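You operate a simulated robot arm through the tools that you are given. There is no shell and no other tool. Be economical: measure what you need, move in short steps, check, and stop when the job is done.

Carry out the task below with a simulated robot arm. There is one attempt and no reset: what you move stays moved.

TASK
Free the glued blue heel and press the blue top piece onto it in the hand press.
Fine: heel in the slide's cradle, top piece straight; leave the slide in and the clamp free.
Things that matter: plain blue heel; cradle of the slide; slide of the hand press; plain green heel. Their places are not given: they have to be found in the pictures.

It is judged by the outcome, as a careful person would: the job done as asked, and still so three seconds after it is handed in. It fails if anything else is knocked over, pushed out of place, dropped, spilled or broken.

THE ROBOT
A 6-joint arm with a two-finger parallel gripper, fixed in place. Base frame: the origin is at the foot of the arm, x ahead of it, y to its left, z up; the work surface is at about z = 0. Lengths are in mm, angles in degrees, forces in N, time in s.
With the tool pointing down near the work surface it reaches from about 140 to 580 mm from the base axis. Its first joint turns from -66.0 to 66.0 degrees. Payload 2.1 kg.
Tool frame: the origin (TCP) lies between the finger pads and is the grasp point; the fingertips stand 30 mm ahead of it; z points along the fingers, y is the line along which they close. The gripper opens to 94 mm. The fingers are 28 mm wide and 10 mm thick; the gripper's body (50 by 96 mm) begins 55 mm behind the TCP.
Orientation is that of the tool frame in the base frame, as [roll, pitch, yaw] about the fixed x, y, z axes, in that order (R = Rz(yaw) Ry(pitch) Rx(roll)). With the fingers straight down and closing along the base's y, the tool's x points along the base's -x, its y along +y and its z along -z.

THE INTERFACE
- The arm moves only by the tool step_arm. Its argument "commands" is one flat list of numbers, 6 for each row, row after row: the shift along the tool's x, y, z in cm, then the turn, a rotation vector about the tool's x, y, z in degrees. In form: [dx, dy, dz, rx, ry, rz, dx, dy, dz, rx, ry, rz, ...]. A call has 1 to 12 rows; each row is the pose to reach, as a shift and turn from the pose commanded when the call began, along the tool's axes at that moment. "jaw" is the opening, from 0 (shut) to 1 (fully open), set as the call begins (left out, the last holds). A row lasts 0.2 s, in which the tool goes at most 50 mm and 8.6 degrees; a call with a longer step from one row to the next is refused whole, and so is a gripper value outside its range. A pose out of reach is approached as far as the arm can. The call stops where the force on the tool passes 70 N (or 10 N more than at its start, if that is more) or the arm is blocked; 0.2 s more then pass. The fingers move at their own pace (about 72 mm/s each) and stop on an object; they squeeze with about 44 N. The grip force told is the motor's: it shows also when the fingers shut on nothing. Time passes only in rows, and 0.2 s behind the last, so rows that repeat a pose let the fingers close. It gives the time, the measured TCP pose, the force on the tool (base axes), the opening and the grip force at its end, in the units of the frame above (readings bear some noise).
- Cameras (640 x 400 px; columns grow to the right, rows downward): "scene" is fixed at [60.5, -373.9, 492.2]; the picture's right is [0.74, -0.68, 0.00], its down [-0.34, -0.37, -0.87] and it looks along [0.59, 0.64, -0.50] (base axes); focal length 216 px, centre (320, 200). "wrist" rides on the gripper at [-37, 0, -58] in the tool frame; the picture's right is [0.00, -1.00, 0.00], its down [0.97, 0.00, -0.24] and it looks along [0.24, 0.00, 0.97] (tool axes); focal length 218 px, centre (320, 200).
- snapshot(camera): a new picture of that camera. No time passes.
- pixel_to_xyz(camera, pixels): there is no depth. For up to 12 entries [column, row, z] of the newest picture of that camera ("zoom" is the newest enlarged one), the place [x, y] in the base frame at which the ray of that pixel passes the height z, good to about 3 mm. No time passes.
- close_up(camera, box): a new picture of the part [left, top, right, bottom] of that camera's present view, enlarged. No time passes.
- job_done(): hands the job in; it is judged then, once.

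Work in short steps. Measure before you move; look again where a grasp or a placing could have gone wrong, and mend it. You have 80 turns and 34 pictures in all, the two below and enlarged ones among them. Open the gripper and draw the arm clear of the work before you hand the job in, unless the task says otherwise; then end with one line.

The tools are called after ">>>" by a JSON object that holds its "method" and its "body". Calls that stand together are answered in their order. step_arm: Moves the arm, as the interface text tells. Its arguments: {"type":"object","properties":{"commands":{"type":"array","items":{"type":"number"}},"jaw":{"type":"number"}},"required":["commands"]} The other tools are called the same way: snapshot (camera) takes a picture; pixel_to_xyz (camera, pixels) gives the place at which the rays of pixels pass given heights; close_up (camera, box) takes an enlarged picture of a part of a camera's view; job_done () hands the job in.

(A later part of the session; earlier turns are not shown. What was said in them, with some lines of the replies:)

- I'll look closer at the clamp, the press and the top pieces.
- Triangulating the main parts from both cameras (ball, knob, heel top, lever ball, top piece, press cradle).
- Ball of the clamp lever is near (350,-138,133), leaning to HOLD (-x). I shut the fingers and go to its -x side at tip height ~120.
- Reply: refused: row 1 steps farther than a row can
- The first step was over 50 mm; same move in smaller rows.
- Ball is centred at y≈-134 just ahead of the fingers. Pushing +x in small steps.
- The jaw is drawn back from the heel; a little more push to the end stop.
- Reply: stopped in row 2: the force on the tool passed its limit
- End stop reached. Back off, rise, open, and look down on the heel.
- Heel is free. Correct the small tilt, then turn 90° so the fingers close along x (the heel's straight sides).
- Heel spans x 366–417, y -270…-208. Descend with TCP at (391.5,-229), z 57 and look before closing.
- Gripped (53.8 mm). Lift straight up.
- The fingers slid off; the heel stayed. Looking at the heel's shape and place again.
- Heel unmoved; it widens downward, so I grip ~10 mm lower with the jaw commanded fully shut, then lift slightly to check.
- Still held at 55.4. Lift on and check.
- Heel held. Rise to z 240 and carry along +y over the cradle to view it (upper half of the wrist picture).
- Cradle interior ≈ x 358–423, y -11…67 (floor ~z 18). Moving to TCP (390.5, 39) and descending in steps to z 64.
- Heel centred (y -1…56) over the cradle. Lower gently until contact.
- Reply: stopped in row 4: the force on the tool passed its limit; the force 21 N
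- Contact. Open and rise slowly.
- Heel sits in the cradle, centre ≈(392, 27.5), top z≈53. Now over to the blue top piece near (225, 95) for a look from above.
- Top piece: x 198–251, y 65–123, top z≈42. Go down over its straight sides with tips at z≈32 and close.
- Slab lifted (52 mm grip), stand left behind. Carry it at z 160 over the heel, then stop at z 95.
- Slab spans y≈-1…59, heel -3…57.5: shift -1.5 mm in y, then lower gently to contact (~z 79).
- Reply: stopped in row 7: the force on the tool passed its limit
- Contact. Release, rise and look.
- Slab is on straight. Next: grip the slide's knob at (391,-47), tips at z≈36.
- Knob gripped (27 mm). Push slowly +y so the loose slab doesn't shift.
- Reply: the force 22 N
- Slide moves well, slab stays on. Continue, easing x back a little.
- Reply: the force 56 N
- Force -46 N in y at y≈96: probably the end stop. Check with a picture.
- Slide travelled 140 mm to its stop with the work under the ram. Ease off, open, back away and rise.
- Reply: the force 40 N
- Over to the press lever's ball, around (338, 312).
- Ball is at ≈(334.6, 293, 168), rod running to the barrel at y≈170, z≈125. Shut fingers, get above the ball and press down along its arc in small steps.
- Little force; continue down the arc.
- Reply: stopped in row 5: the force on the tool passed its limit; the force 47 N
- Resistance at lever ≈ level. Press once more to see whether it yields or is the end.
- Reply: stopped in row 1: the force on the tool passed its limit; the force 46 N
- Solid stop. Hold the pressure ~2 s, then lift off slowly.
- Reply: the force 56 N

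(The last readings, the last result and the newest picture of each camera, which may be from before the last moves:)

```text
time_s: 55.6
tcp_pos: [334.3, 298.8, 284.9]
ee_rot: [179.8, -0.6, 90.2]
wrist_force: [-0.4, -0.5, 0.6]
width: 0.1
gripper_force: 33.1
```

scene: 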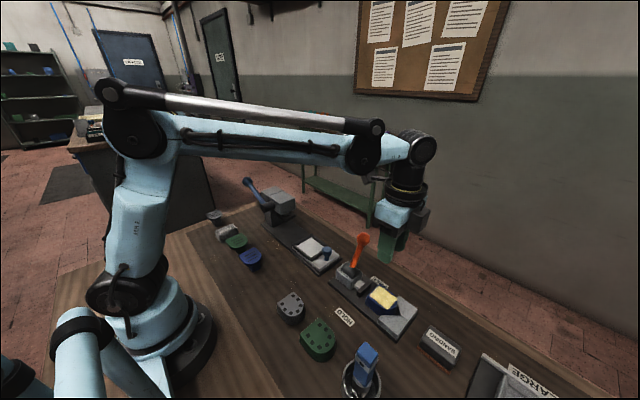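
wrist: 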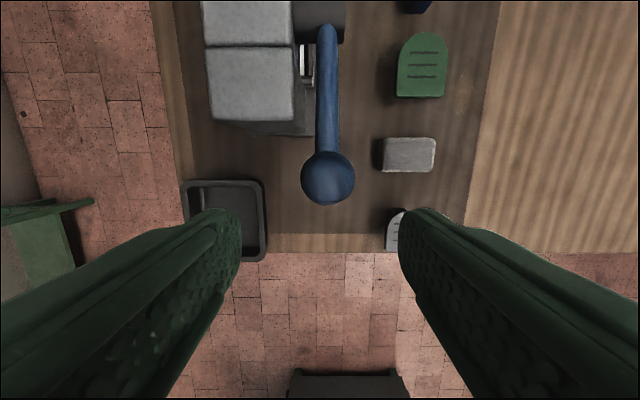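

Draw the arm clear to its start position, open, and use the last picture on the press.

>>> {"method": "step_arm", "body": {"commands": [-3, 0, -2, 0, 0, 0, -7, 0, -4, 0, 0, 0, -11, -0.2, -6, 0, 0, 0, -15, -0.4, -8, 0, 0, 0, -19, -0.6, -8.4, 0, 0, 0, -23, -0.8, -8.4, 0, 0, 0, -27, -1, -8.4, 0, 0, 0, -31, -1.2, -8.4, 0, 0, 0, -33.8, -1.4, -8.4, 0, 0, 0, -33.8, -1.4, -8.4, 0, 0, 0], "jaw": 0.9}}

>>> {"method": "close_up", "body": {"camera": "scene", "box": [220, 160, 380, 285]}}

```text
time_s: 57.8
tcp_pos: [317.6, -40.3, 367.0]
ee_rot: [179.7, -0.5, 90.1]
wrist_force: [0.1, -0.8, -0.2]
width: 84.6
gripper_force: 0.1
```

```text
3.20 times, centred on (300, 222) of scene
```

zoom: 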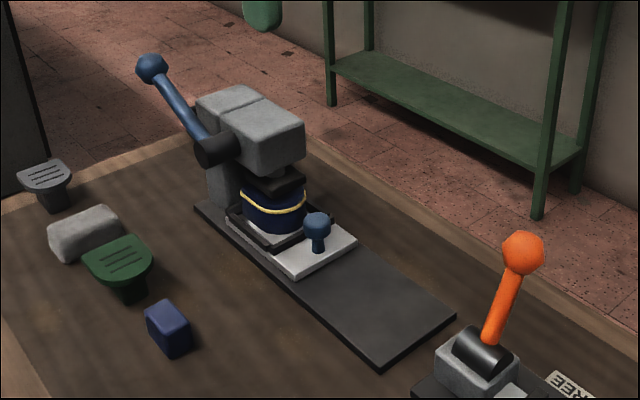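

The picture shows the glue squeezed out in an even bead under a straight top piece. The lever is back up, the slide is in, and the clamp is free, so I hand in.

>>> {"method": "job_done", "body": {}}

```text
The job is handed in.
```

The blue heel is freed and sits in the slide's cradle, and the blue top piece is pressed straight onto it. The slide is left in and the clamp free.
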